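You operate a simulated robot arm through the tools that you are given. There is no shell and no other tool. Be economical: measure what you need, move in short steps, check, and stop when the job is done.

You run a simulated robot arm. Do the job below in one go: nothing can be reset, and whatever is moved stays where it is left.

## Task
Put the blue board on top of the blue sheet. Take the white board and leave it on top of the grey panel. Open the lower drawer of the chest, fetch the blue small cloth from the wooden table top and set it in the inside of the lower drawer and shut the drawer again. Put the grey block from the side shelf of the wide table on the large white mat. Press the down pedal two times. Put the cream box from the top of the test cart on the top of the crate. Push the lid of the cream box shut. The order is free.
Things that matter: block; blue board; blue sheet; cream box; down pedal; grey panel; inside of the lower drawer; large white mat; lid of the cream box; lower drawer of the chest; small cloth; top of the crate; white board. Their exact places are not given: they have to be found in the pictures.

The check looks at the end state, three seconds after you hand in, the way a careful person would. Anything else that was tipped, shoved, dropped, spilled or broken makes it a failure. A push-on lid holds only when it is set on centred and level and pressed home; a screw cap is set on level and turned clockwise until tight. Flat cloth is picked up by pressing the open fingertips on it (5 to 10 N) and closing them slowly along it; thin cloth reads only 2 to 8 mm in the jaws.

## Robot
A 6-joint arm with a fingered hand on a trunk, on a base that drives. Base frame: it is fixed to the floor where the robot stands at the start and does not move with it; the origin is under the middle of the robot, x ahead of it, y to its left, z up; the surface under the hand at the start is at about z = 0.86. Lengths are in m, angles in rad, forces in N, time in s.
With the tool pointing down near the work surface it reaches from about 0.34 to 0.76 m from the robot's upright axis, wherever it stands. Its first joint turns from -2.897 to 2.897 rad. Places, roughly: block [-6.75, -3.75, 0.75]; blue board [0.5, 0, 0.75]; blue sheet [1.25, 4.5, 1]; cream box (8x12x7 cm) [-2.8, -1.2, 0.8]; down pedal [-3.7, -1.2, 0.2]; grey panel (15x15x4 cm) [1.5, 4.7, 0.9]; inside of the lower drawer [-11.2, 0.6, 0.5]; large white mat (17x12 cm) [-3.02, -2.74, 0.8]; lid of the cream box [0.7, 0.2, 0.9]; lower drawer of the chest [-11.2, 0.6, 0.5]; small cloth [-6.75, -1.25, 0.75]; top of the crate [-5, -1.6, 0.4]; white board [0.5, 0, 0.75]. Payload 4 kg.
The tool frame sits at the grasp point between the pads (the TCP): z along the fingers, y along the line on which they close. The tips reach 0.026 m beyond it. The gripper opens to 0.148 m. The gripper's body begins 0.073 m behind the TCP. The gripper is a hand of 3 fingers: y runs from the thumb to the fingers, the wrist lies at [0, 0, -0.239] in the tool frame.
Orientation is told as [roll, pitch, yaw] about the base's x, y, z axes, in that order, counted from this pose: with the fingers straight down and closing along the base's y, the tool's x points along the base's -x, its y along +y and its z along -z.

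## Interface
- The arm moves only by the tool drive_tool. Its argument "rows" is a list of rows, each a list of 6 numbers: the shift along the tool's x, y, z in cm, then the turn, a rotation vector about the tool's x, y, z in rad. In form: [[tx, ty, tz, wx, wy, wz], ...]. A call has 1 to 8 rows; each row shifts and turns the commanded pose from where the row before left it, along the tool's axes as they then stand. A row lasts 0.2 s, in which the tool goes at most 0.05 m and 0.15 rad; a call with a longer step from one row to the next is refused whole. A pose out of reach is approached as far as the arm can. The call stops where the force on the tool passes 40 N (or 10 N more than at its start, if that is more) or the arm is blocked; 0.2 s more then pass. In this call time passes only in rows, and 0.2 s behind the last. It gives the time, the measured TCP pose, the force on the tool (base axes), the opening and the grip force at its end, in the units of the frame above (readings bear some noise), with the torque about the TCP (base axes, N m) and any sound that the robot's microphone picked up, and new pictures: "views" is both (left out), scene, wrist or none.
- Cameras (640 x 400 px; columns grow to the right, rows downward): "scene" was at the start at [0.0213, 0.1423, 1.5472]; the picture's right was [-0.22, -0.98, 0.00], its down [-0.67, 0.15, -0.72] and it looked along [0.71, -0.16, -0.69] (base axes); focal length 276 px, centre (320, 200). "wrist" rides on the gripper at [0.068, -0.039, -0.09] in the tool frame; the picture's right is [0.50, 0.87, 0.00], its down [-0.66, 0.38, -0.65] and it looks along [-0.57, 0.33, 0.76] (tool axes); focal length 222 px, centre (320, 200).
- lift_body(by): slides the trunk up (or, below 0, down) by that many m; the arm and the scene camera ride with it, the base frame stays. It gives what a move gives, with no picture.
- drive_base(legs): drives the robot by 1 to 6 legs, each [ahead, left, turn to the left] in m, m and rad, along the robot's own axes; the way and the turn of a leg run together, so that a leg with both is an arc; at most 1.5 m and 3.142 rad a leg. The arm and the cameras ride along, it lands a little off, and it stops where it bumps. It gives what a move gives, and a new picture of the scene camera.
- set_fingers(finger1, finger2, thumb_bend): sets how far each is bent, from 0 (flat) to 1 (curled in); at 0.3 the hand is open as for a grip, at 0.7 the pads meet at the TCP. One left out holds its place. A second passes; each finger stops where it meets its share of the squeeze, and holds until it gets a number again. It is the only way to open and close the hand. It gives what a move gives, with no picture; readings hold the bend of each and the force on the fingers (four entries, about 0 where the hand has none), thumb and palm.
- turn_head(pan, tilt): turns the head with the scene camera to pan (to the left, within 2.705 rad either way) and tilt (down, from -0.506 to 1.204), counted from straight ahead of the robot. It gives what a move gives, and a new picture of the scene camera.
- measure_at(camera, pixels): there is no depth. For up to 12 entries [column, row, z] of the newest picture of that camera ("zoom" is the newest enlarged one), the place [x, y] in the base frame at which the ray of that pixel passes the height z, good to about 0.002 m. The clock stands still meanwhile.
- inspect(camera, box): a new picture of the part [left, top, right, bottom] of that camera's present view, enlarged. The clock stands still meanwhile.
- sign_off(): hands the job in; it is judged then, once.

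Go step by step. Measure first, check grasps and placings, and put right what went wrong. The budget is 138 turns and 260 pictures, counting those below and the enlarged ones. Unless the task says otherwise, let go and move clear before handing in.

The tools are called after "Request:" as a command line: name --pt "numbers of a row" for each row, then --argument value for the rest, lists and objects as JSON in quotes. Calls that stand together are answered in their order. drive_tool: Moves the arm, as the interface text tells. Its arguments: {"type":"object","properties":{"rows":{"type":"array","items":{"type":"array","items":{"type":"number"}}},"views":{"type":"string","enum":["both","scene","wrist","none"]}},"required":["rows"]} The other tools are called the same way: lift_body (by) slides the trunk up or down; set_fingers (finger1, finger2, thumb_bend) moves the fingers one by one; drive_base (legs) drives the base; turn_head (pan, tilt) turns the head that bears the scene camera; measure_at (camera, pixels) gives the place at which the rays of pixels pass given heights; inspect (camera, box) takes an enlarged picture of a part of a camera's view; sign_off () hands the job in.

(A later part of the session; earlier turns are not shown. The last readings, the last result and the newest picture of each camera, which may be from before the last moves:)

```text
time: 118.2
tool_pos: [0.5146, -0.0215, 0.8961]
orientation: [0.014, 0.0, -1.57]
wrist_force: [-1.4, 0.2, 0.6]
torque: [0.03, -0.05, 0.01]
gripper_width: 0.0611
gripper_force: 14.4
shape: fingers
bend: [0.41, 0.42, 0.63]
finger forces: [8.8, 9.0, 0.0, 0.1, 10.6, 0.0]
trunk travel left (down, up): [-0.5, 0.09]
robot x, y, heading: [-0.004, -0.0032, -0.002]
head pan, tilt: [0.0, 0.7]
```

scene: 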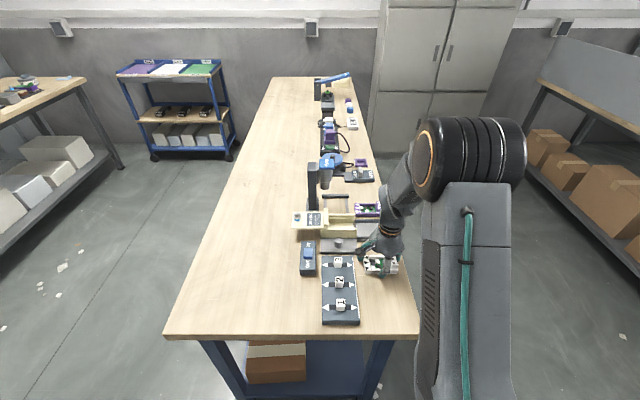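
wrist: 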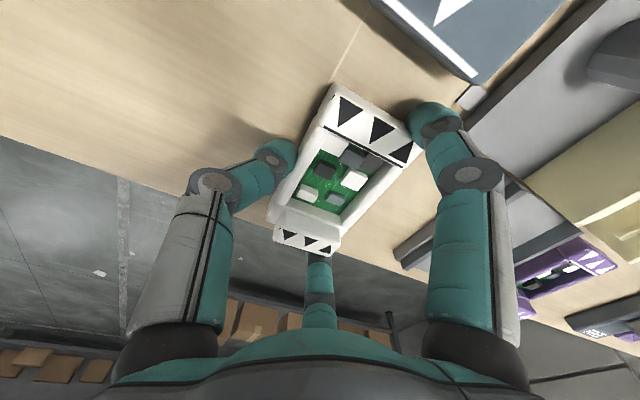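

A nice balanced three-point grip (9/9/10.6 N). Lift and check.

Request:
drive_tool --pt "0 0 -1 0 0 0" --pt "0 0 -2 0 0 0" --pt "0 0 -4 0 0 0" --pt "0 0 -4 0 0 0" --pt "0 -2 -4 0 0 0" --pt "0 -3 -4 0 0 0" --pt "0 -3 -3 0 0 0"

```text
time: 119.8
tool_pos: [0.4306, -0.0212, 1.1158]
orientation: [0.012, 0.001, -1.569]
wrist_force: [-0.9, -0.4, -0.7]
torque: [0.03, 0.01, 0.0]
gripper_width: 0.0611
gripper_force: 13.8
shape: fingers
bend: [0.41, 0.41, 0.63]
finger forces: [8.7, 9.2, 0.1, 0.0, 10.3, 0.1]
trunk travel left (down, up): [-0.5, 0.09]
robot x, y, heading: [-0.0049, -0.0023, -0.005]
head pan, tilt: [0.0, 0.7]
```

scene: 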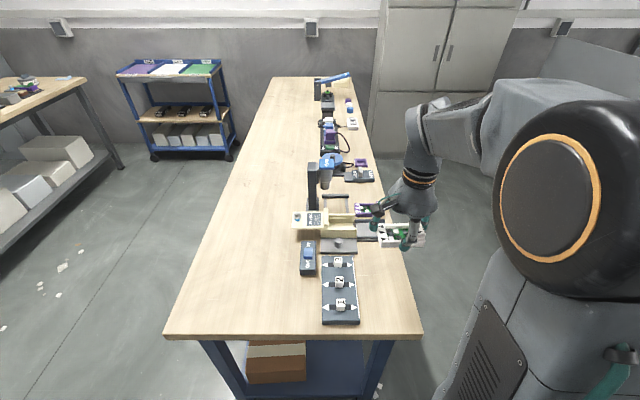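
wrist: 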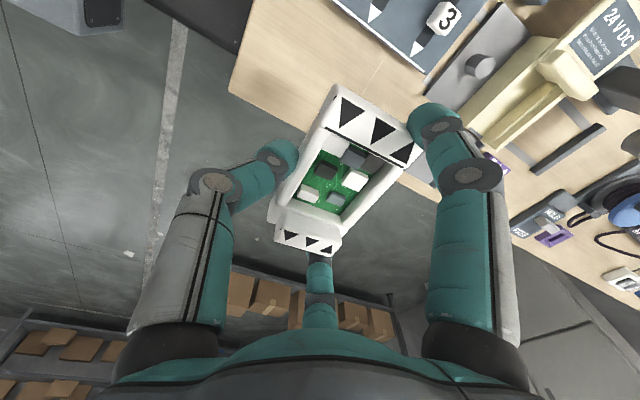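

White board held. Drive to the far bench again.

Request:
drive_base --legs '[[-0.35, 0, 0], [0, 0, 1.571], [1.4, -0.15, 0], [1.4, 0, 0], [0.75, 0, 0], [0, -0.85, 0]]'

Request:
drive_base --legs '[[0, -0.83, 0]]'

```text
time: 146.8
tool_pos: [0.6163, 3.9773, 1.1156]
orientation: [0.014, 0.001, 0.021]
wrist_force: [-0.2, -1.0, -0.4]
torque: [0.0, 0.03, -0.02]
gripper_width: 0.0606
gripper_force: 13.8
shape: fingers
bend: [0.41, 0.42, 0.63]
finger forces: [8.5, 9.1, 0.1, 0.0, 9.8, 0.0]
trunk travel left (down, up): [-0.5, 0.09]
robot x, y, heading: [0.6078, 3.541, 1.588]
head pan, tilt: [0.0, 0.7]
```

scene: 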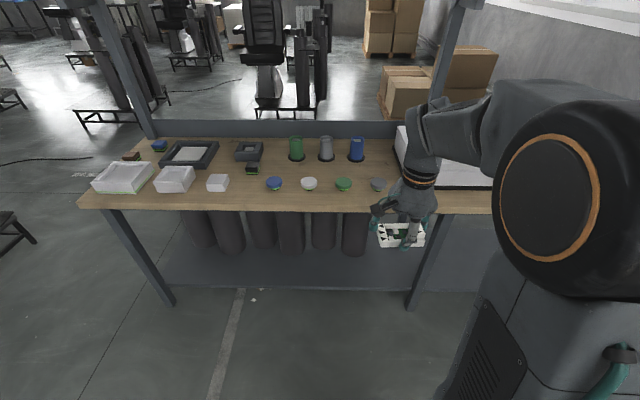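

```text
time: 151.2
tool_pos: [1.4402, 3.9947, 1.1153]
orientation: [0.015, 0.0, 0.026]
wrist_force: [-0.1, -0.3, -0.5]
torque: [-0.01, 0.03, 0.02]
gripper_width: 0.0608
gripper_force: 13.8
shape: fingers
bend: [0.41, 0.42, 0.63]
finger forces: [8.5, 9.1, 0.0, 0.0, 9.7, 0.1]
trunk travel left (down, up): [-0.5, 0.09]
robot x, y, heading: [1.4349, 3.5527, 1.597]
head pan, tilt: [0.0, 0.7]
```

scene: 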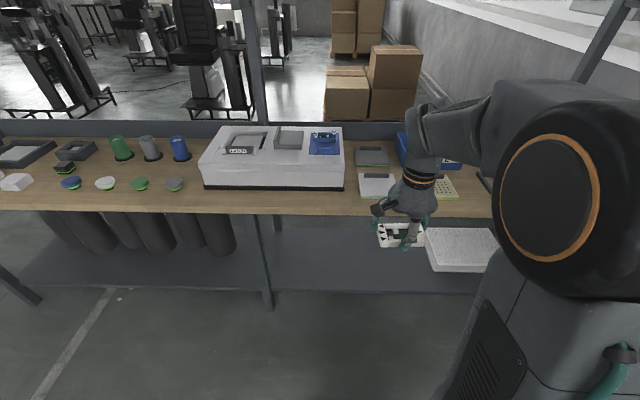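

Request:
drive_base --legs '[[0.4, -0.04, -0.026]]'

Request:
drive_tool --pt "0 4 0 0 0 0" --pt "0 4.5 0 0 0 0" --pt "0 4.5 0 0 0 0" --pt "0 4.5 0 0 0 0"

Request:
inspect --camera "scene" --box '[320, 170, 460, 280]'

```text
time: 153.7
tool_pos: [1.4862, 4.3939, 1.1156]
orientation: [0.015, 0.0, 0.002]
wrist_force: [-1.0, 0.3, -1.9]
torque: [-0.02, 0.0, -0.02]
gripper_width: 0.0607
gripper_force: 13.4
shape: fingers
bend: [0.41, 0.42, 0.63]
finger forces: [8.5, 9.1, 0.0, 0.0, 9.7, 0.0]
trunk travel left (down, up): [-0.5, 0.09]
robot x, y, heading: [1.4694, 3.9562, 1.568]
head pan, tilt: [0.0, 0.7]
```

scene: 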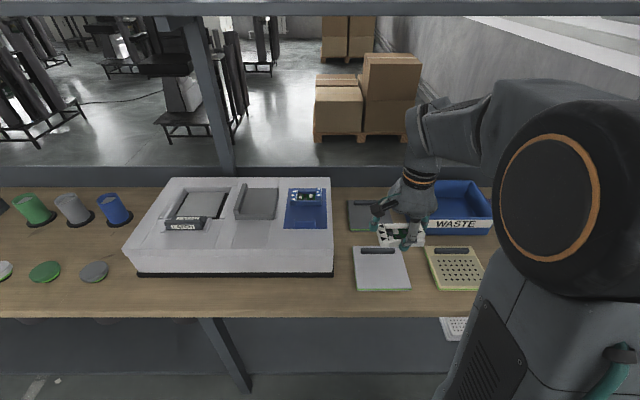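

```text
time: 154.7
tool_pos: [1.4847, 4.57, 1.1169]
orientation: [0.016, -0.001, 0.003]
wrist_force: [-0.6, 0.1, -1.6]
torque: [0.0, 0.01, 0.01]
gripper_width: 0.0605
gripper_force: 13.7
shape: fingers
bend: [0.41, 0.42, 0.63]
finger forces: [8.6, 9.1, 0.0, 0.1, 10.0, 0.0]
trunk travel left (down, up): [-0.5, 0.09]
robot x, y, heading: [1.4683, 3.9572, 1.568]
head pan, tilt: [0.0, 0.7]
```

scene: 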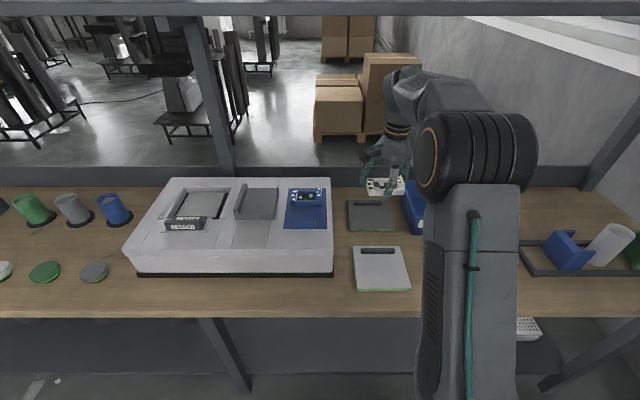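
wrist: 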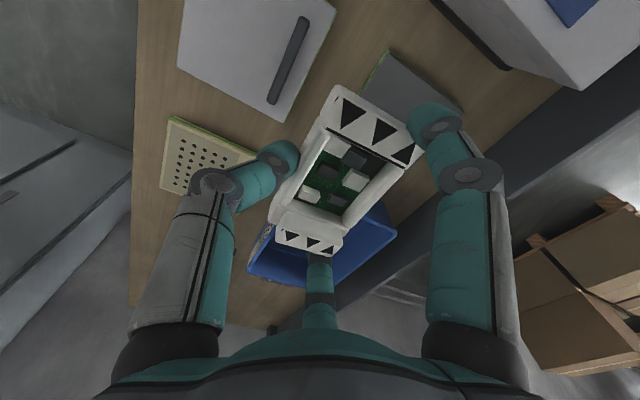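

```text
3.64 times, centred on (390, 225) of scene
```

zoom: 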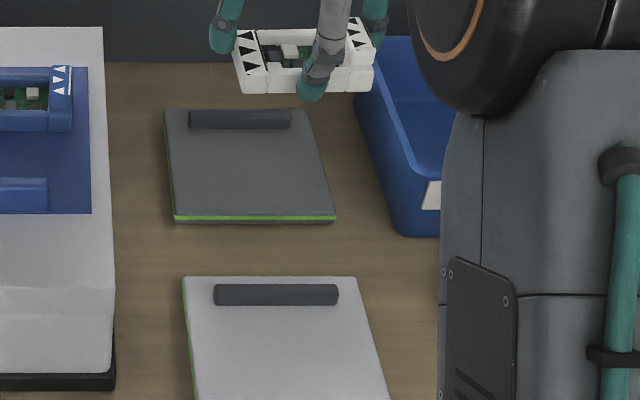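

Request:
measure_at --camera "zoom" --pixels '[[173, 215, 0.88], [338, 214, 0.88], [310, 109, 0.88], [165, 110, 0.88], [190, 128, 0.885], [291, 128, 0.885], [240, 92, 1.085], [375, 92, 1.085], [175, 224, 0.862], [174, 209, 0.88]]'

```text
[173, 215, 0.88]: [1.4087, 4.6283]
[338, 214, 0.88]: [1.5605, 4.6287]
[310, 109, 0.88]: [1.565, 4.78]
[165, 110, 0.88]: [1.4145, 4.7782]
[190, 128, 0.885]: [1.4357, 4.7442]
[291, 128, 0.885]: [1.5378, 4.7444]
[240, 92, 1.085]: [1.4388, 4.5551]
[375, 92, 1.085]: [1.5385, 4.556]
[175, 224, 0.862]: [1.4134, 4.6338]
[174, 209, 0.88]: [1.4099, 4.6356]
```

Panel measured (x 1.41–1.56, y 4.63–4.78, handle at the back). Move above and lower.

Request:
drive_tool --pt "0 3.5 3 0 0 0" --pt "0 3.5 3 0 0 0" --pt "0 3.3 3 0 0 0" --pt "0 0 4 0 0 0" --pt "0 0 3 0 0 0"

Request:
inspect --camera "scene" --box '[320, 170, 460, 280]'

```text
time: 155.8
tool_pos: [1.486, 4.6737, 0.9584]
orientation: [0.013, 0.002, 0.001]
wrist_force: [0.3, -0.4, -1.1]
torque: [-0.01, 0.03, 0.03]
gripper_width: 0.0605
gripper_force: 14.0
shape: fingers
bend: [0.41, 0.42, 0.63]
finger forces: [8.5, 9.0, 0.0, 0.0, 9.8, 0.0]
trunk travel left (down, up): [-0.5, 0.09]
robot x, y, heading: [1.4702, 3.9591, 1.565]
head pan, tilt: [0.0, 0.7]
```

scene: 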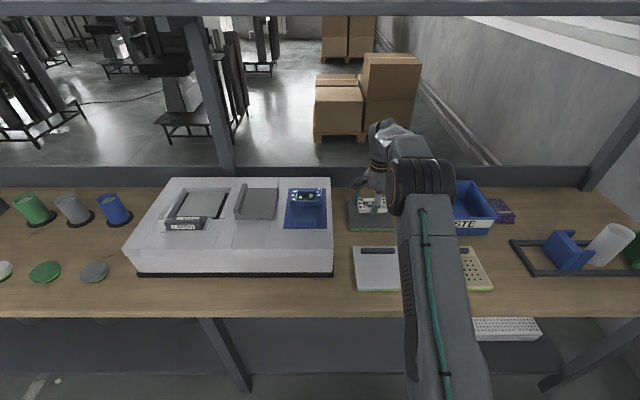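
wrist: 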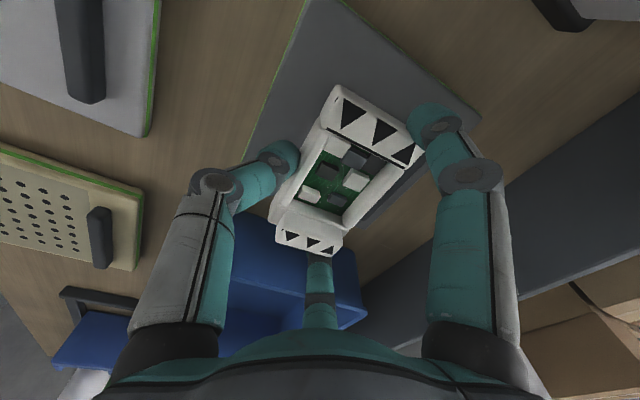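

```text
3.64 times, centred on (390, 225) of scene
```

zoom: 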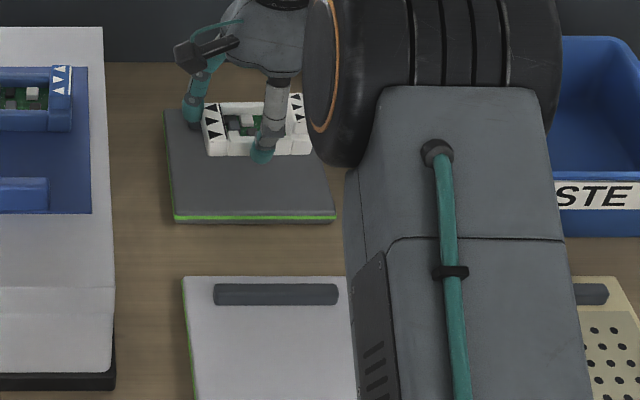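

Request:
drive_tool --pt "0 0 2.5 0 0 0" --pt "0 0 1 0 0 0" --pt "0 0 0.4 0 0 0" --pt "0 0 0.3 0 0 0" --views "wrist"

Request:
inspect --camera "scene" --box '[320, 170, 460, 280]'

```text
time: 156.8
tool_pos: [1.4873, 4.6744, 0.9177]
orientation: [0.016, 0.0, 0.002]
wrist_force: [-1.5, -1.6, 2.4]
torque: [0.13, 0.03, 0.0]
gripper_width: 0.0602
gripper_force: 13.7
shape: fingers
bend: [0.41, 0.42, 0.63]
finger forces: [8.3, 8.7, 0.0, 0.0, 10.0, 0.0]
trunk travel left (down, up): [-0.5, 0.09]
robot x, y, heading: [1.4633, 3.9562, 1.568]
head pan, tilt: [0.0, 0.7]
```

wrist: 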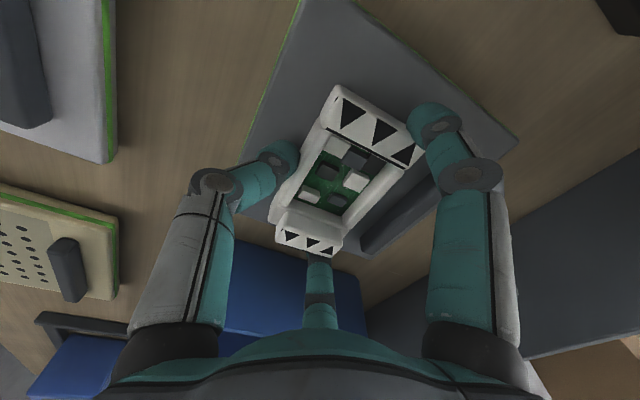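

```text
3.64 times, centred on (390, 225) of scene
```

zoom: 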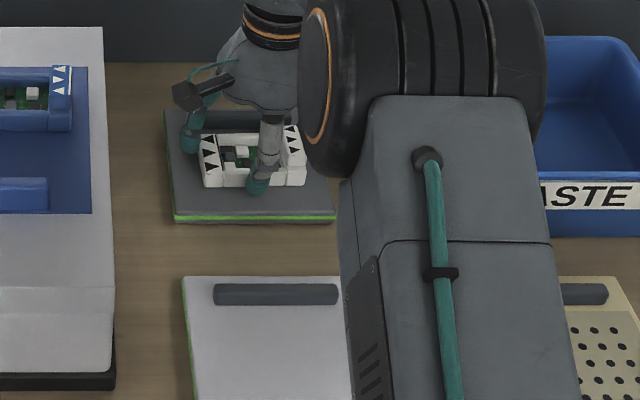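

Light contact with the panel. Touch a touch lower and release.

Request:
drive_tool --pt "0 0 0.2 0 0 0" --views "none"

Request:
set_fingers --finger1 0.35 --finger2 0.35 --thumb_bend 0.52

Request:
drive_tool --pt "0 0 -3 0 0 0" --pt "0 0 -4 0 0 0" --pt "0 -2 -4 0 0 0" --pt "0 -4 -3 0 0 0" --pt "0 -4.5 -2 0 0 0" --pt "0 -4.5 0 0 0 0" --pt "0 -4.5 0 0 0 0"

Request:
inspect --camera "scene" --box '[270, 170, 430, 290]'

```text
time: 157.2
tool_pos: [1.4871, 4.6739, 0.916]
orientation: [0.017, 0.0, 0.001]
wrist_force: [-0.4, -2.5, 9.2]
torque: [0.23, 0.01, 0.01]
gripper_width: 0.0602
gripper_force: 13.3
shape: fingers
bend: [0.41, 0.42, 0.64]
finger forces: [7.8, 8.4, 0.0, 0.0, 10.0, 0.0]
trunk travel left (down, up): [-0.5, 0.09]
robot x, y, heading: [1.472, 3.9561, 1.57]
head pan, tilt: [0.0, 0.7]
```

```text
time: 158.2
tool_pos: [1.486, 4.6754, 0.9156]
orientation: [0.016, 0.001, 0.0]
wrist_force: [0.4, 2.7, 8.4]
torque: [-0.24, 0.01, -0.01]
gripper_width: 0.0805
gripper_force: 4.5
shape: fingers
bend: [0.35, 0.35, 0.54]
finger forces: [0.1, 0.0, 0.0, 0.1, 8.9, 0.0]
trunk travel left (down, up): [-0.5, 0.09]
robot x, y, heading: [1.4717, 3.9588, 1.564]
head pan, tilt: [0.0, 0.7]
```

```text
time: 159.8
tool_pos: [1.4875, 4.4785, 1.0724]
orientation: [0.015, 0.002, 0.001]
wrist_force: [0.3, -0.5, -0.1]
torque: [-0.02, -0.01, 0.02]
gripper_width: 0.0845
gripper_force: 0.1
shape: fingers
bend: [0.35, 0.35, 0.52]
finger forces: [0.0, 0.0, 0.0, 0.0, 0.0, 0.0]
trunk travel left (down, up): [-0.5, 0.09]
robot x, y, heading: [1.4694, 3.9539, 1.566]
head pan, tilt: [0.0, 0.7]
```

scene: 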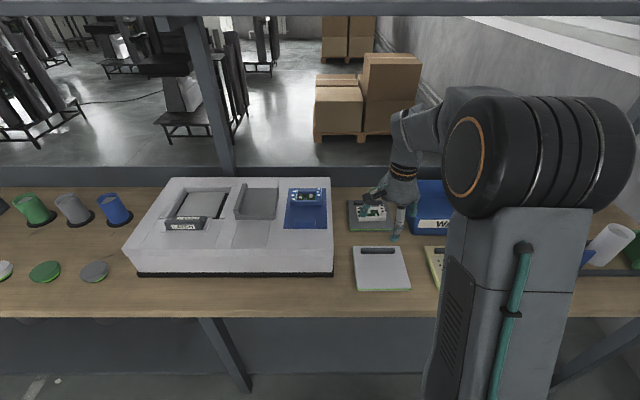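
wrist: 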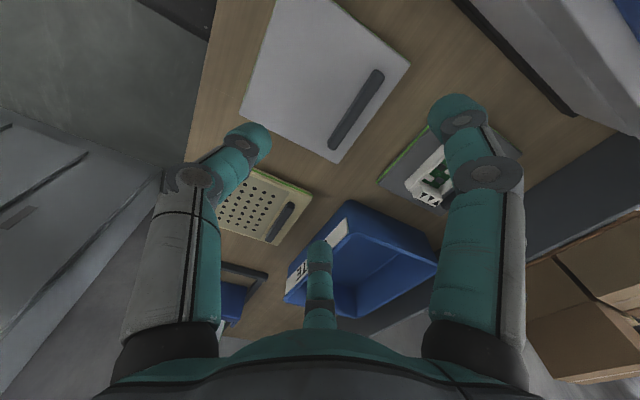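

```text
3.33 times, centred on (350, 230) of scene
```

zoom: 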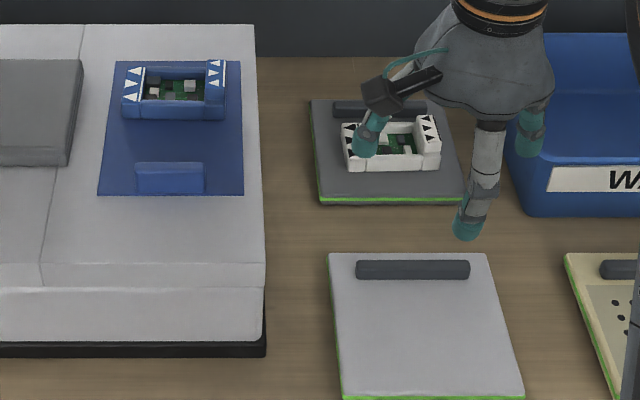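

Both boards are placed. Return to the first bench for the cream box's lid.

Request:
drive_base --legs '[[-0.4, 0, 0], [0, 0.85, 0], [0, 0.84, 0], [-1.4, 0, 0], [-1.4, 0, 0], [-0.75, 0.15, 0]]'

Request:
drive_base --legs '[[0, 0, -1.571], [0.3, 0, 0]]'

Request:
turn_head --pan 0.1 --tilt 0.9

Request:
inspect --camera "scene" --box '[260, 100, 400, 220]'

```text
time: 187.5
tool_pos: [-0.3582, 0.5268, 1.0726]
orientation: [0.013, -0.002, 0.011]
wrist_force: [-0.4, 0.1, 0.1]
torque: [0.04, -0.02, -0.03]
gripper_width: 0.0843
gripper_force: 0.1
shape: fingers
bend: [0.35, 0.35, 0.52]
finger forces: [0.0, 0.0, 0.0, 0.0, 0.0, 0.1]
trunk travel left (down, up): [-0.5, 0.09]
robot x, y, heading: [-0.376, 0.0073, 1.578]
head pan, tilt: [0.0, 0.7]
```

scene: 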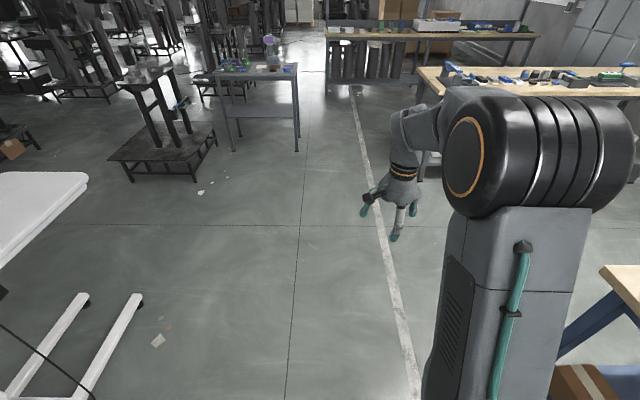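

```text
time: 193.3
tool_pos: [0.4516, -0.0005, 1.0722]
orientation: [0.015, 0.001, -1.551]
wrist_force: [-0.1, -0.4, -0.5]
torque: [0.02, 0.0, 0.01]
gripper_width: 0.0841
gripper_force: 0.0
shape: fingers
bend: [0.35, 0.35, 0.52]
finger forces: [0.0, 0.0, 0.1, 0.0, 0.1, 0.1]
trunk travel left (down, up): [-0.5, 0.09]
robot x, y, heading: [-0.0679, 0.0088, 0.011]
head pan, tilt: [0.0, 0.7]
```

scene: 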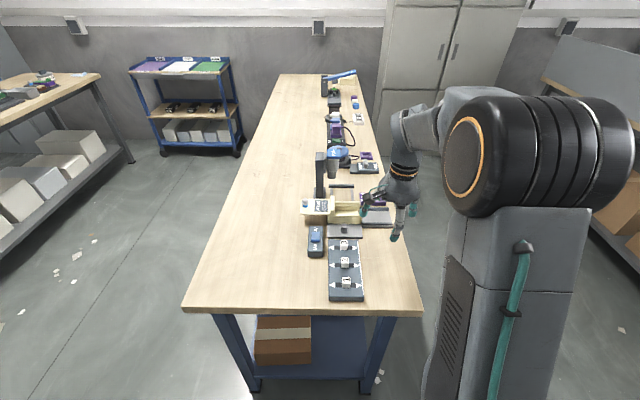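

```text
time: 194.1
tool_pos: [0.4527, -0.0011, 1.0732]
orientation: [0.013, 0.001, -1.55]
wrist_force: [-0.3, -0.5, -0.5]
torque: [0.0, 0.02, 0.01]
gripper_width: 0.0844
gripper_force: 0.0
shape: fingers
bend: [0.35, 0.35, 0.52]
finger forces: [0.0, 0.0, 0.0, 0.1, 0.0, 0.0]
trunk travel left (down, up): [-0.5, 0.09]
robot x, y, heading: [-0.0709, 0.0098, 0.013]
head pan, tilt: [0.099, 0.901]
```

scene: 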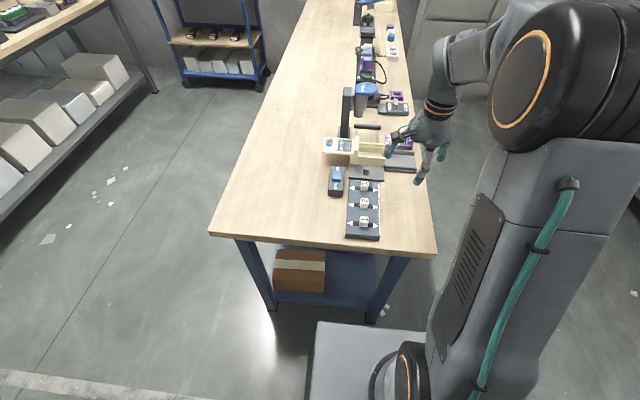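

```text
3.33 times, centred on (330, 160) of scene
```

zoom: 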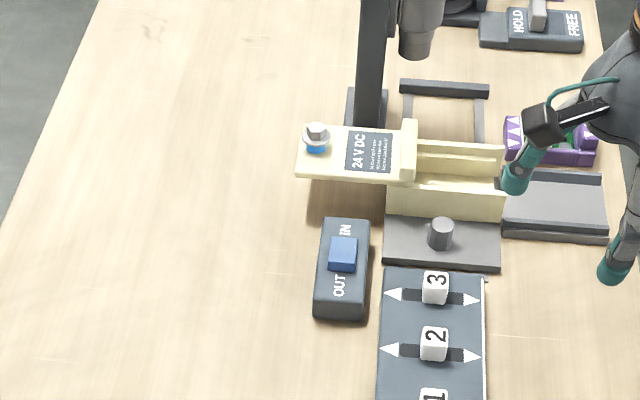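

The lid plate ("24 V DC") juts to +y from the cream box, with a bar at its inner end. I need a better look: drive slightly forward and bring the wrist camera close.

Request:
drive_base --legs '[[0.07, 0, -0.01]]'

Request:
drive_tool --pt "4.5 0 0 0 0 0" --pt "4.5 0 0 0 0 0" --pt "4.5 0 0 0 0 0" --pt "4.5 0 0 0 0 0" --pt "4.5 0 0 0 0 0"

Request:
inspect --camera "wrist" --box '[280, 60, 600, 300]'

```text
time: 195.1
tool_pos: [0.5231, -0.0051, 1.0728]
orientation: [0.014, 0.0, -1.561]
wrist_force: [0.0, -1.0, -0.1]
torque: [0.0, 0.0, 0.0]
gripper_width: 0.0843
gripper_force: 0.1
shape: fingers
bend: [0.35, 0.35, 0.52]
finger forces: [0.0, 0.0, 0.1, 0.0, 0.0, 0.0]
trunk travel left (down, up): [-0.5, 0.09]
robot x, y, heading: [-0.0004, 0.0093, 0.007]
head pan, tilt: [0.099, 0.901]
```

scene: 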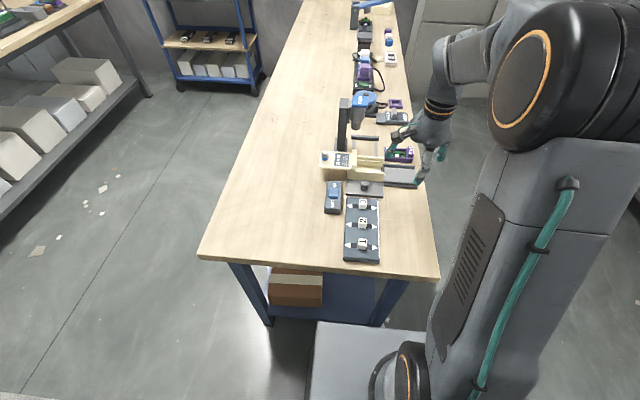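

```text
time: 196.3
tool_pos: [0.5199, 0.2217, 1.0732]
orientation: [0.014, 0.0, -1.561]
wrist_force: [0.4, 0.1, -0.8]
torque: [0.03, -0.03, -0.01]
gripper_width: 0.0845
gripper_force: 0.0
shape: fingers
bend: [0.35, 0.35, 0.52]
finger forces: [0.0, 0.1, 0.1, 0.1, 0.1, 0.0]
trunk travel left (down, up): [-0.5, 0.09]
robot x, y, heading: [0.0027, 0.0107, 0.005]
head pan, tilt: [0.099, 0.901]
```

scene: 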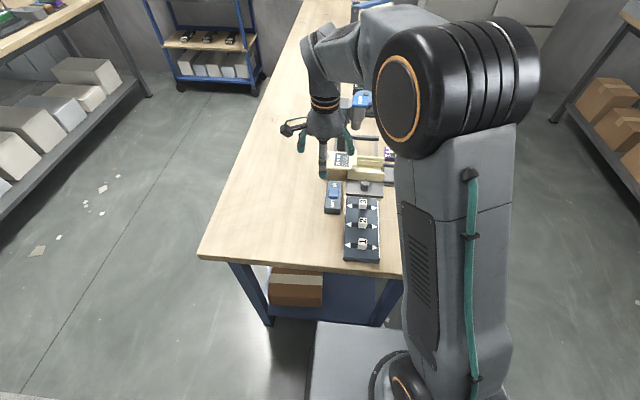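
wrist: 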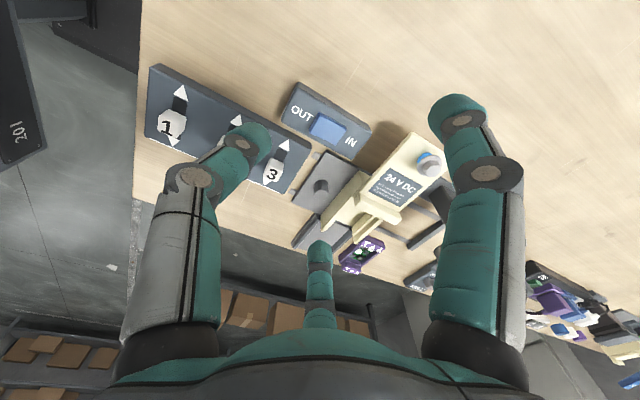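

```text
1.67 times, centred on (440, 180) of wrist
```

zoom: 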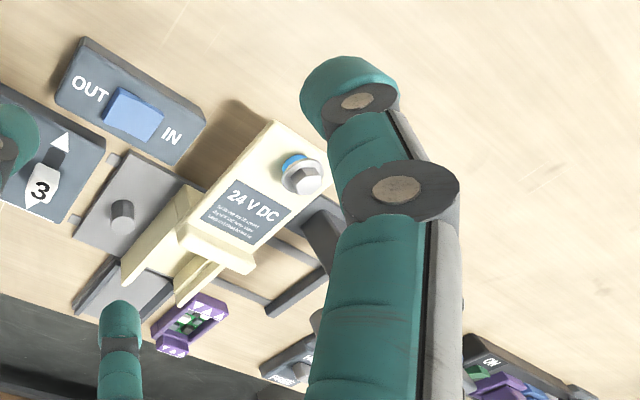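

Request:
inspect --camera "scene" --box '[310, 125, 400, 205]'

Request:
drive_tool --pt "4.5 0 0 0 0 0" --pt "4.5 0 0 0 0 0" --pt "4.5 0 0 0 0 0" --pt "0 3 3 0 0 0" --pt "0 3 3 0 0 0" --pt "0 2 3 0 0 0" --views "wrist"

Request:
inspect --camera "wrist" --box '[200, 60, 440, 260]'

```text
5.00 times, centred on (355, 165) of scene
```

zoom: 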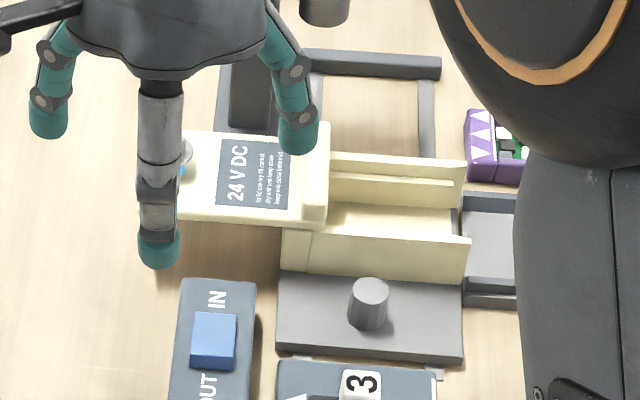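

```text
time: 197.7
tool_pos: [0.6001, 0.3564, 0.9842]
orientation: [0.014, 0.0, -1.56]
wrist_force: [-0.1, -0.4, 0.1]
torque: [-0.02, 0.0, -0.01]
gripper_width: 0.0844
gripper_force: 0.1
shape: fingers
bend: [0.35, 0.35, 0.52]
finger forces: [0.0, 0.0, 0.0, 0.0, 0.0, 0.0]
trunk travel left (down, up): [-0.5, 0.09]
robot x, y, heading: [0.0, 0.0107, 0.004]
head pan, tilt: [0.099, 0.901]
```

wrist: 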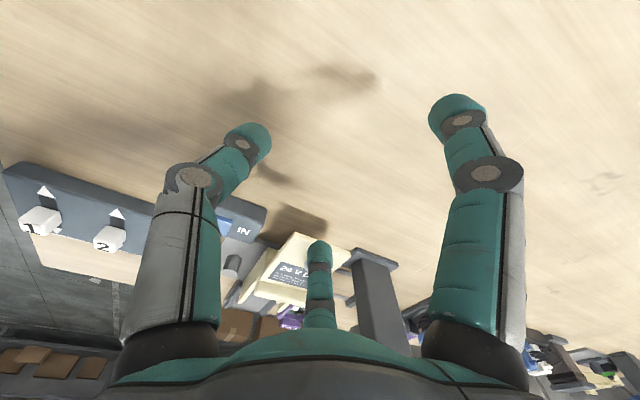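

```text
2.00 times, centred on (320, 160) of wrist
```

zoom: 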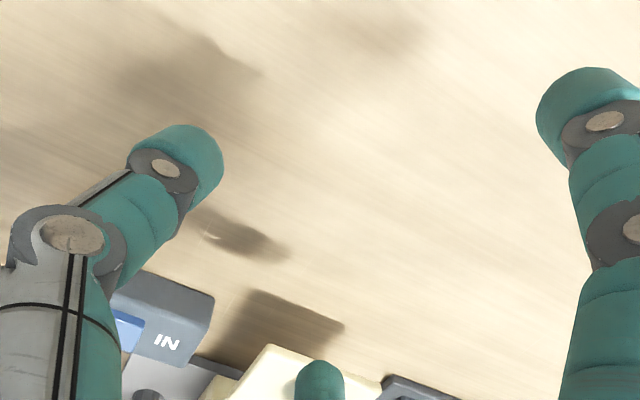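

Request:
inspect --camera "scene" --box '[310, 125, 400, 205]'

Request:
measure_at --camera "wrist" --pixels '[[291, 234, 0.93], [350, 246, 0.93], [291, 234, 0.9], [350, 246, 0.9], [291, 234, 0.95], [350, 246, 0.95]]'

```text
5.00 times, centred on (355, 165) of scene
```

zoom: 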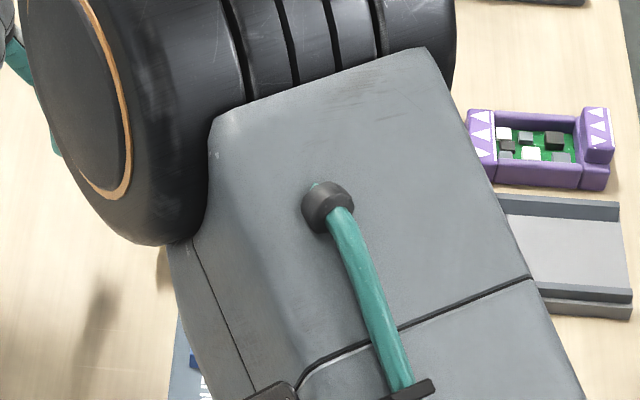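

```text
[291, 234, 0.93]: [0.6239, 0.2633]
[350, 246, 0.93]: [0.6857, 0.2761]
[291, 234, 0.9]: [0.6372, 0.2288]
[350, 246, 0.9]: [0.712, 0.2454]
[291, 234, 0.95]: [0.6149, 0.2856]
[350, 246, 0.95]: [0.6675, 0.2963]
```

Request:
drive_tool --pt "-2 -3 -4 0 0 0" --pt "-2 -3 -4 0 0 0" --pt "-4 -3 -2 0 0 0" --pt "-4.5 -2 0 0 0 0" --pt "-4.5 0 0 0 0 0" --pt "-4.5 0 0 0 0 0" --pt "-4.5 0 0 0 0 0"

Request:
inspect --camera "wrist" --box '[260, 60, 520, 240]'

Request:
inspect --camera "scene" --box '[310, 125, 400, 205]'

```text
refused: row 1 steps farther than a row can; nothing moved
```

```text
2.22 times, centred on (390, 150) of wrist
```

zoom: 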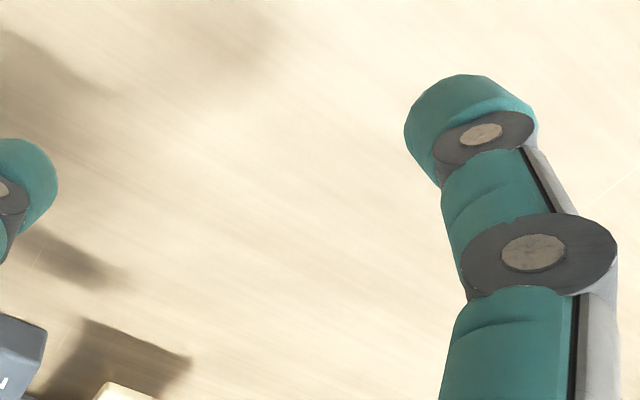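

```text
5.00 times, centred on (355, 165) of scene
```

zoom: 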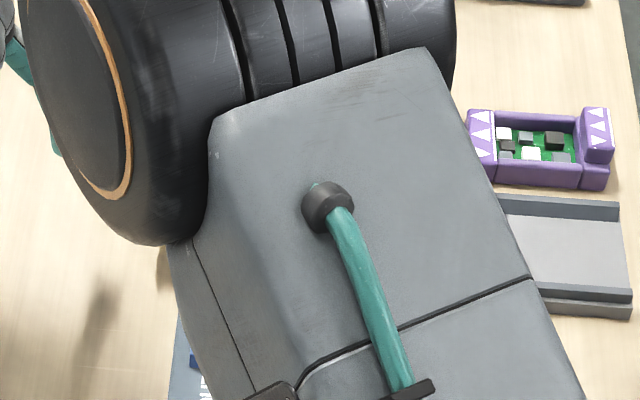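

Request:
drive_tool --pt "-1 -2 -4 0 0 0" --pt "-1 -2 -4 0 0 0" --pt "-3.5 -3 0 0 0 0" --pt "-4 -2 0 0 0 0" --pt "-4.5 0 0 0 0 0" --pt "-4.5 0 0 0 0 0"

Request:
inspect --camera "wrist" --box '[260, 60, 520, 240]'

Request:
inspect --camera "scene" --box '[310, 125, 400, 205]'

```text
time: 199.1
tool_pos: [0.5101, 0.1689, 1.062]
orientation: [0.015, 0.001, -1.562]
wrist_force: [-0.2, -0.1, 0.3]
torque: [-0.02, 0.0, 0.0]
gripper_width: 0.0843
gripper_force: 0.1
shape: fingers
bend: [0.35, 0.35, 0.52]
finger forces: [0.0, 0.0, 0.0, 0.0, 0.0, 0.1]
trunk travel left (down, up): [-0.5, 0.09]
robot x, y, heading: [-0.0, 0.0118, 0.007]
head pan, tilt: [0.099, 0.901]
```

scene: 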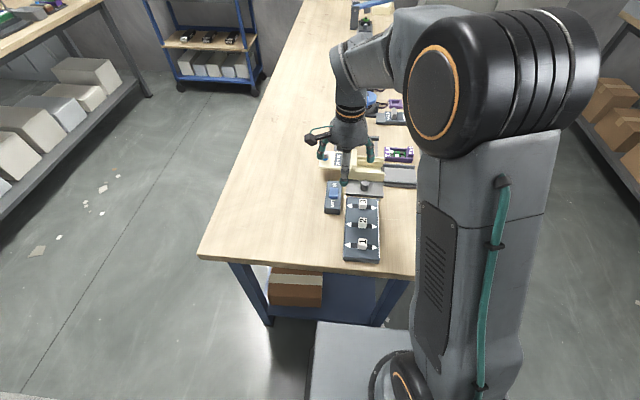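
wrist: 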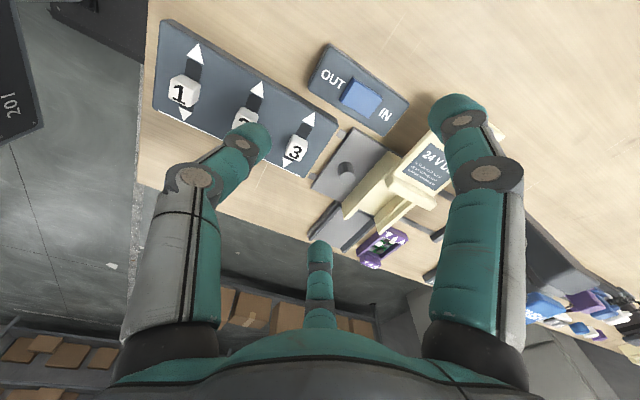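

```text
2.22 times, centred on (390, 150) of wrist
```

zoom: 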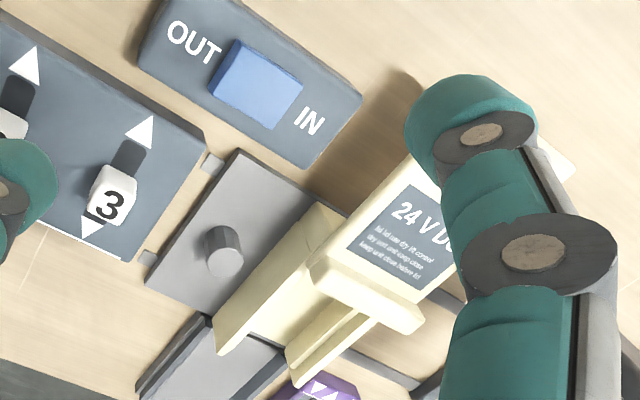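

```text
5.00 times, centred on (355, 165) of scene
```

zoom: 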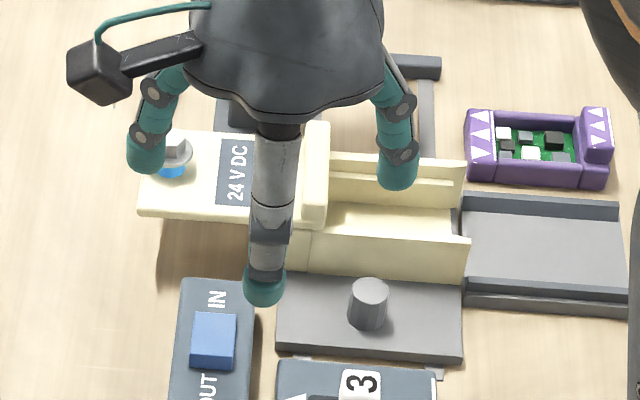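

Request:
measure_at --camera "zoom" --pixels '[[470, 240, 0.9], [470, 240, 0.92], [470, 240, 0.94], [468, 283, 0.86], [305, 226, 0.92], [305, 226, 0.94], [138, 208, 0.92], [138, 208, 0.94], [142, 178, 0.93], [332, 123, 0.95], [302, 225, 0.95]]'

Request:
measure_at --camera "wrist" --pixels '[[344, 209, 0.9], [344, 209, 0.92], [344, 209, 0.94], [348, 219, 0.87]]'

```text
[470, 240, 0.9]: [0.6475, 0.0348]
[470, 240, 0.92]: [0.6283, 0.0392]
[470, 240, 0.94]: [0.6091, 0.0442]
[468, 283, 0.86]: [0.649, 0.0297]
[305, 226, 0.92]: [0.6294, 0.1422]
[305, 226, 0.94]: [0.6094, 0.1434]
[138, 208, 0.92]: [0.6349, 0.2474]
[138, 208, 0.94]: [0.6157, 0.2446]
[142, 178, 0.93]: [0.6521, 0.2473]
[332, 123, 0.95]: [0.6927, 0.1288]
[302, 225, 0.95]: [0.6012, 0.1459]
```

```text
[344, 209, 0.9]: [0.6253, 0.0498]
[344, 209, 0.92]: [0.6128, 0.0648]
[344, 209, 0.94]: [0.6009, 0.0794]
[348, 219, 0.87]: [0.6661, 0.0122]
```

Request:
inspect --camera "scene" --box '[300, 80, 410, 200]'

Request:
measure_at --camera "scene" --pixels '[[354, 151, 0.86], [365, 150, 0.86], [361, 149, 0.87], [337, 158, 0.92], [341, 171, 0.905], [375, 166, 0.905]]'

```text
3.33 times, centred on (355, 140) of scene
```

zoom: 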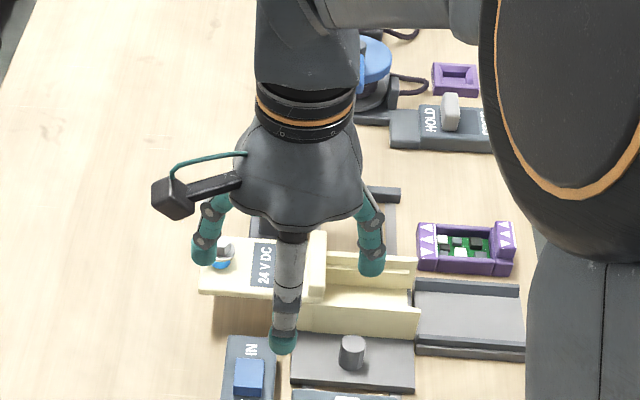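

```text
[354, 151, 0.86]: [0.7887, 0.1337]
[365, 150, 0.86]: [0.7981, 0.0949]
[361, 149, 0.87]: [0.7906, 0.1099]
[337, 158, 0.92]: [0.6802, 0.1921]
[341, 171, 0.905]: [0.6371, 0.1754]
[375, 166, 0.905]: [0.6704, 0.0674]
```

Post behind the box is hidden. Turn the hand back to yaw 0 while moving to y≈0, for a clear view and to prepare the push.

Request:
set_fingers --finger1 0.7 --finger2 0.7 --thumb_bend 0.7

Request:
drive_tool --pt "-4 -1 -2 0 0 0" --pt "-4 -1 -2 0 0 0" --pt "-4.5 -1 -1 0 0 0" --pt "0 0 0 0 0 -0.149" --pt "0 0 0 0 0 -0.149" --pt "0 0 0 0 0 -0.149" --pt "0 0 0 0 0 -0.149" --pt "0 0 0 0 0 -0.149" --views "none"

Request:
drive_tool --pt "0 0 0 0 0 -0.149" --pt "0 0 0 0 0 -0.149" --pt "0 0 0 0 0 -0.149" --pt "0 0 0 0 0 -0.149" --pt "0 0 0 0 0 -0.149" --pt "0 0 0 0 0 -0.072" --views "scene"

Request:
inspect --camera "scene" --box '[300, 80, 410, 200]'

```text
time: 200.1
tool_pos: [0.5097, 0.1683, 1.0616]
orientation: [0.012, 0.002, -1.561]
wrist_force: [-0.2, -0.4, 0.5]
torque: [-0.01, -0.02, 0.03]
gripper_width: 0.0
gripper_force: 0.0
shape: fingers
bend: [0.69, 0.69, 0.7]
finger forces: [0.0, 0.0, 0.0, 0.0, 0.0, 0.0]
trunk travel left (down, up): [-0.5, 0.09]
robot x, y, heading: [0.0027, 0.0132, 0.007]
head pan, tilt: [0.099, 0.901]
```

```text
time: 201.9
tool_pos: [0.4801, 0.0442, 1.1128]
orientation: [0.01, -0.01, -0.812]
wrist_force: [-0.3, 0.4, 0.4]
torque: [-0.01, 0.02, -0.01]
gripper_width: 0.0
gripper_force: 0.1
shape: fingers
bend: [0.69, 0.69, 0.7]
finger forces: [0.0, 0.1, 0.1, 0.0, 0.0, 0.0]
trunk travel left (down, up): [-0.5, 0.09]
robot x, y, heading: [-0.0005, 0.0097, 0.005]
head pan, tilt: [0.099, 0.901]
```

```text
time: 203.3
tool_pos: [0.4809, 0.0448, 1.1124]
orientation: [0.002, -0.014, 0.003]
wrist_force: [0.2, 0.0, 0.2]
torque: [-0.01, 0.01, 0.02]
gripper_width: 0.0001
gripper_force: 0.0
shape: fingers
bend: [0.69, 0.69, 0.7]
finger forces: [0.1, 0.0, 0.0, 0.0, 0.0, 0.0]
trunk travel left (down, up): [-0.5, 0.09]
robot x, y, heading: [-0.0, 0.0104, 0.001]
head pan, tilt: [0.099, 0.901]
```

scene: 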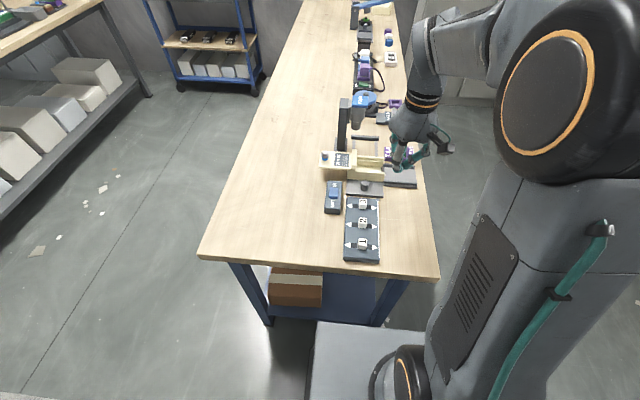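

```text
3.33 times, centred on (355, 140) of scene
```

zoom: 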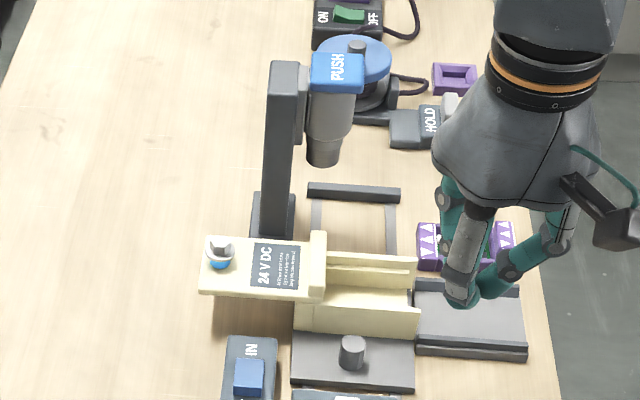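

Request:
measure_at --camera "zoom" --pixels '[[262, 225, 0.88], [292, 225, 0.88], [205, 237, 0.905], [199, 290, 0.905], [310, 300, 0.91], [325, 235, 0.925], [310, 240, 0.925], [221, 248, 0.925], [417, 258, 0.9], [418, 310, 0.9], [294, 300, 0.9], [270, 65, 1.08]]'

```text
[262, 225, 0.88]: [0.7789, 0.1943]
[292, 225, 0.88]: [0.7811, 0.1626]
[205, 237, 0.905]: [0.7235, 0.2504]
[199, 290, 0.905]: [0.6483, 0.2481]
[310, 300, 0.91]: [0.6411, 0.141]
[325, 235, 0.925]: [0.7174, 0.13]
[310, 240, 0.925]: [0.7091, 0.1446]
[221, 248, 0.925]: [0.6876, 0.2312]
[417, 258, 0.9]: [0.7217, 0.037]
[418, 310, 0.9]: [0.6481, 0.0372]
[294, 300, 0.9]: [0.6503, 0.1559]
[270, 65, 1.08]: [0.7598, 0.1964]
```

Geometry is clear: sliding lid, plate x 0.648–0.723, ridge at y 0.13–0.145, knob near y 0.23; travel to shut ≈ 9 cm toward -y. Put the closed fingertips on the plate behind the ridge.

Request:
drive_tool --pt "-2 4.4 0 0 0 0" --pt "-3 3.8 0 0 0 0" --pt "-3 3.8 0 0 0 0" --pt "-4 2 0 0 0 0" --pt "-4 0 2 0 0 0" --pt "-3.8 0 2 0 0 0" --views "none"

Request:
drive_tool --pt "0 0 4 0 0 0" --pt "0 0 4 0 0 0" --pt "0 0 2 0 0 0"

Request:
inspect --camera "scene" --box '[300, 100, 410, 220]'

```text
time: 204.7
tool_pos: [0.6806, 0.1837, 1.0749]
orientation: [0.001, -0.014, 0.001]
wrist_force: [-0.1, 0.4, 0.3]
torque: [0.02, 0.0, 0.01]
gripper_width: 0.0001
gripper_force: 0.0
shape: fingers
bend: [0.69, 0.69, 0.7]
finger forces: [0.0, 0.0, 0.0, 0.1, 0.0, 0.0]
trunk travel left (down, up): [-0.5, 0.09]
robot x, y, heading: [0.0011, 0.0117, 0.008]
head pan, tilt: [0.099, 0.901]
```

```text
time: 205.5
tool_pos: [0.6815, 0.1848, 0.9751]
orientation: [0.001, -0.014, 0.003]
wrist_force: [0.2, -0.1, 0.1]
torque: [0.0, 0.02, -0.02]
gripper_width: 0.0
gripper_force: 0.1
shape: fingers
bend: [0.69, 0.69, 0.7]
finger forces: [0.1, 0.0, 0.1, 0.0, 0.0, 0.0]
trunk travel left (down, up): [-0.5, 0.09]
robot x, y, heading: [0.0021, 0.0104, 0.004]
head pan, tilt: [0.099, 0.901]
```

scene: 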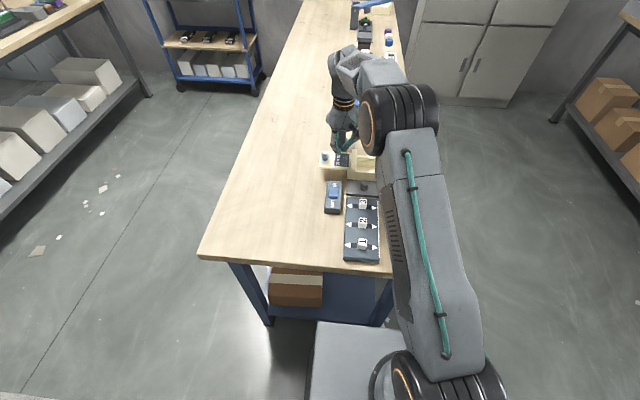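
wrist: 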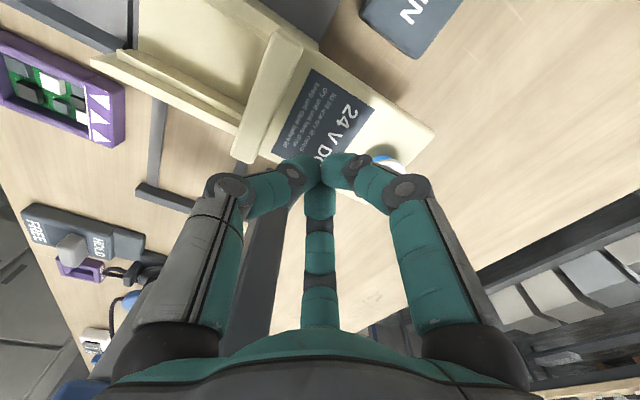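

```text
3.33 times, centred on (355, 160) of scene
```

zoom: 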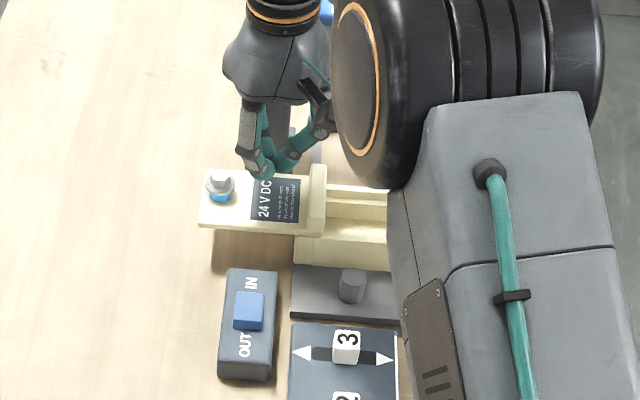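

Request:
drive_tool --pt "0 -0.5 1.5 0 0 0" --pt "0 0 0.8 0 0 0" --pt "0 0 0.5 0 0 0" --pt "0 0 0.4 0 0 0" --views "wrist"

```text
time: 206.5
tool_pos: [0.6802, 0.1791, 0.9467]
orientation: [0.003, -0.02, 0.002]
wrist_force: [0.2, 0.0, 24.6]
torque: [-0.07, 0.02, 0.0]
gripper_width: 0.0
gripper_force: 14.0
shape: fingers
bend: [0.71, 0.69, 0.7]
finger forces: [10.3, 7.1, 0.0, 0.0, 10.2, 0.0]
trunk travel left (down, up): [-0.5, 0.09]
robot x, y, heading: [-0.0037, 0.0112, 0.008]
head pan, tilt: [0.099, 0.901]
```

wrist: 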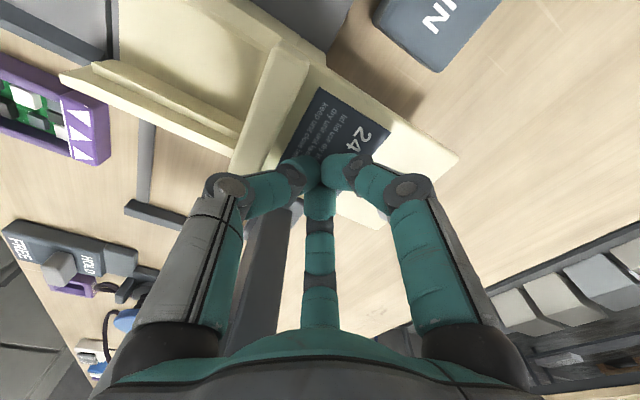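

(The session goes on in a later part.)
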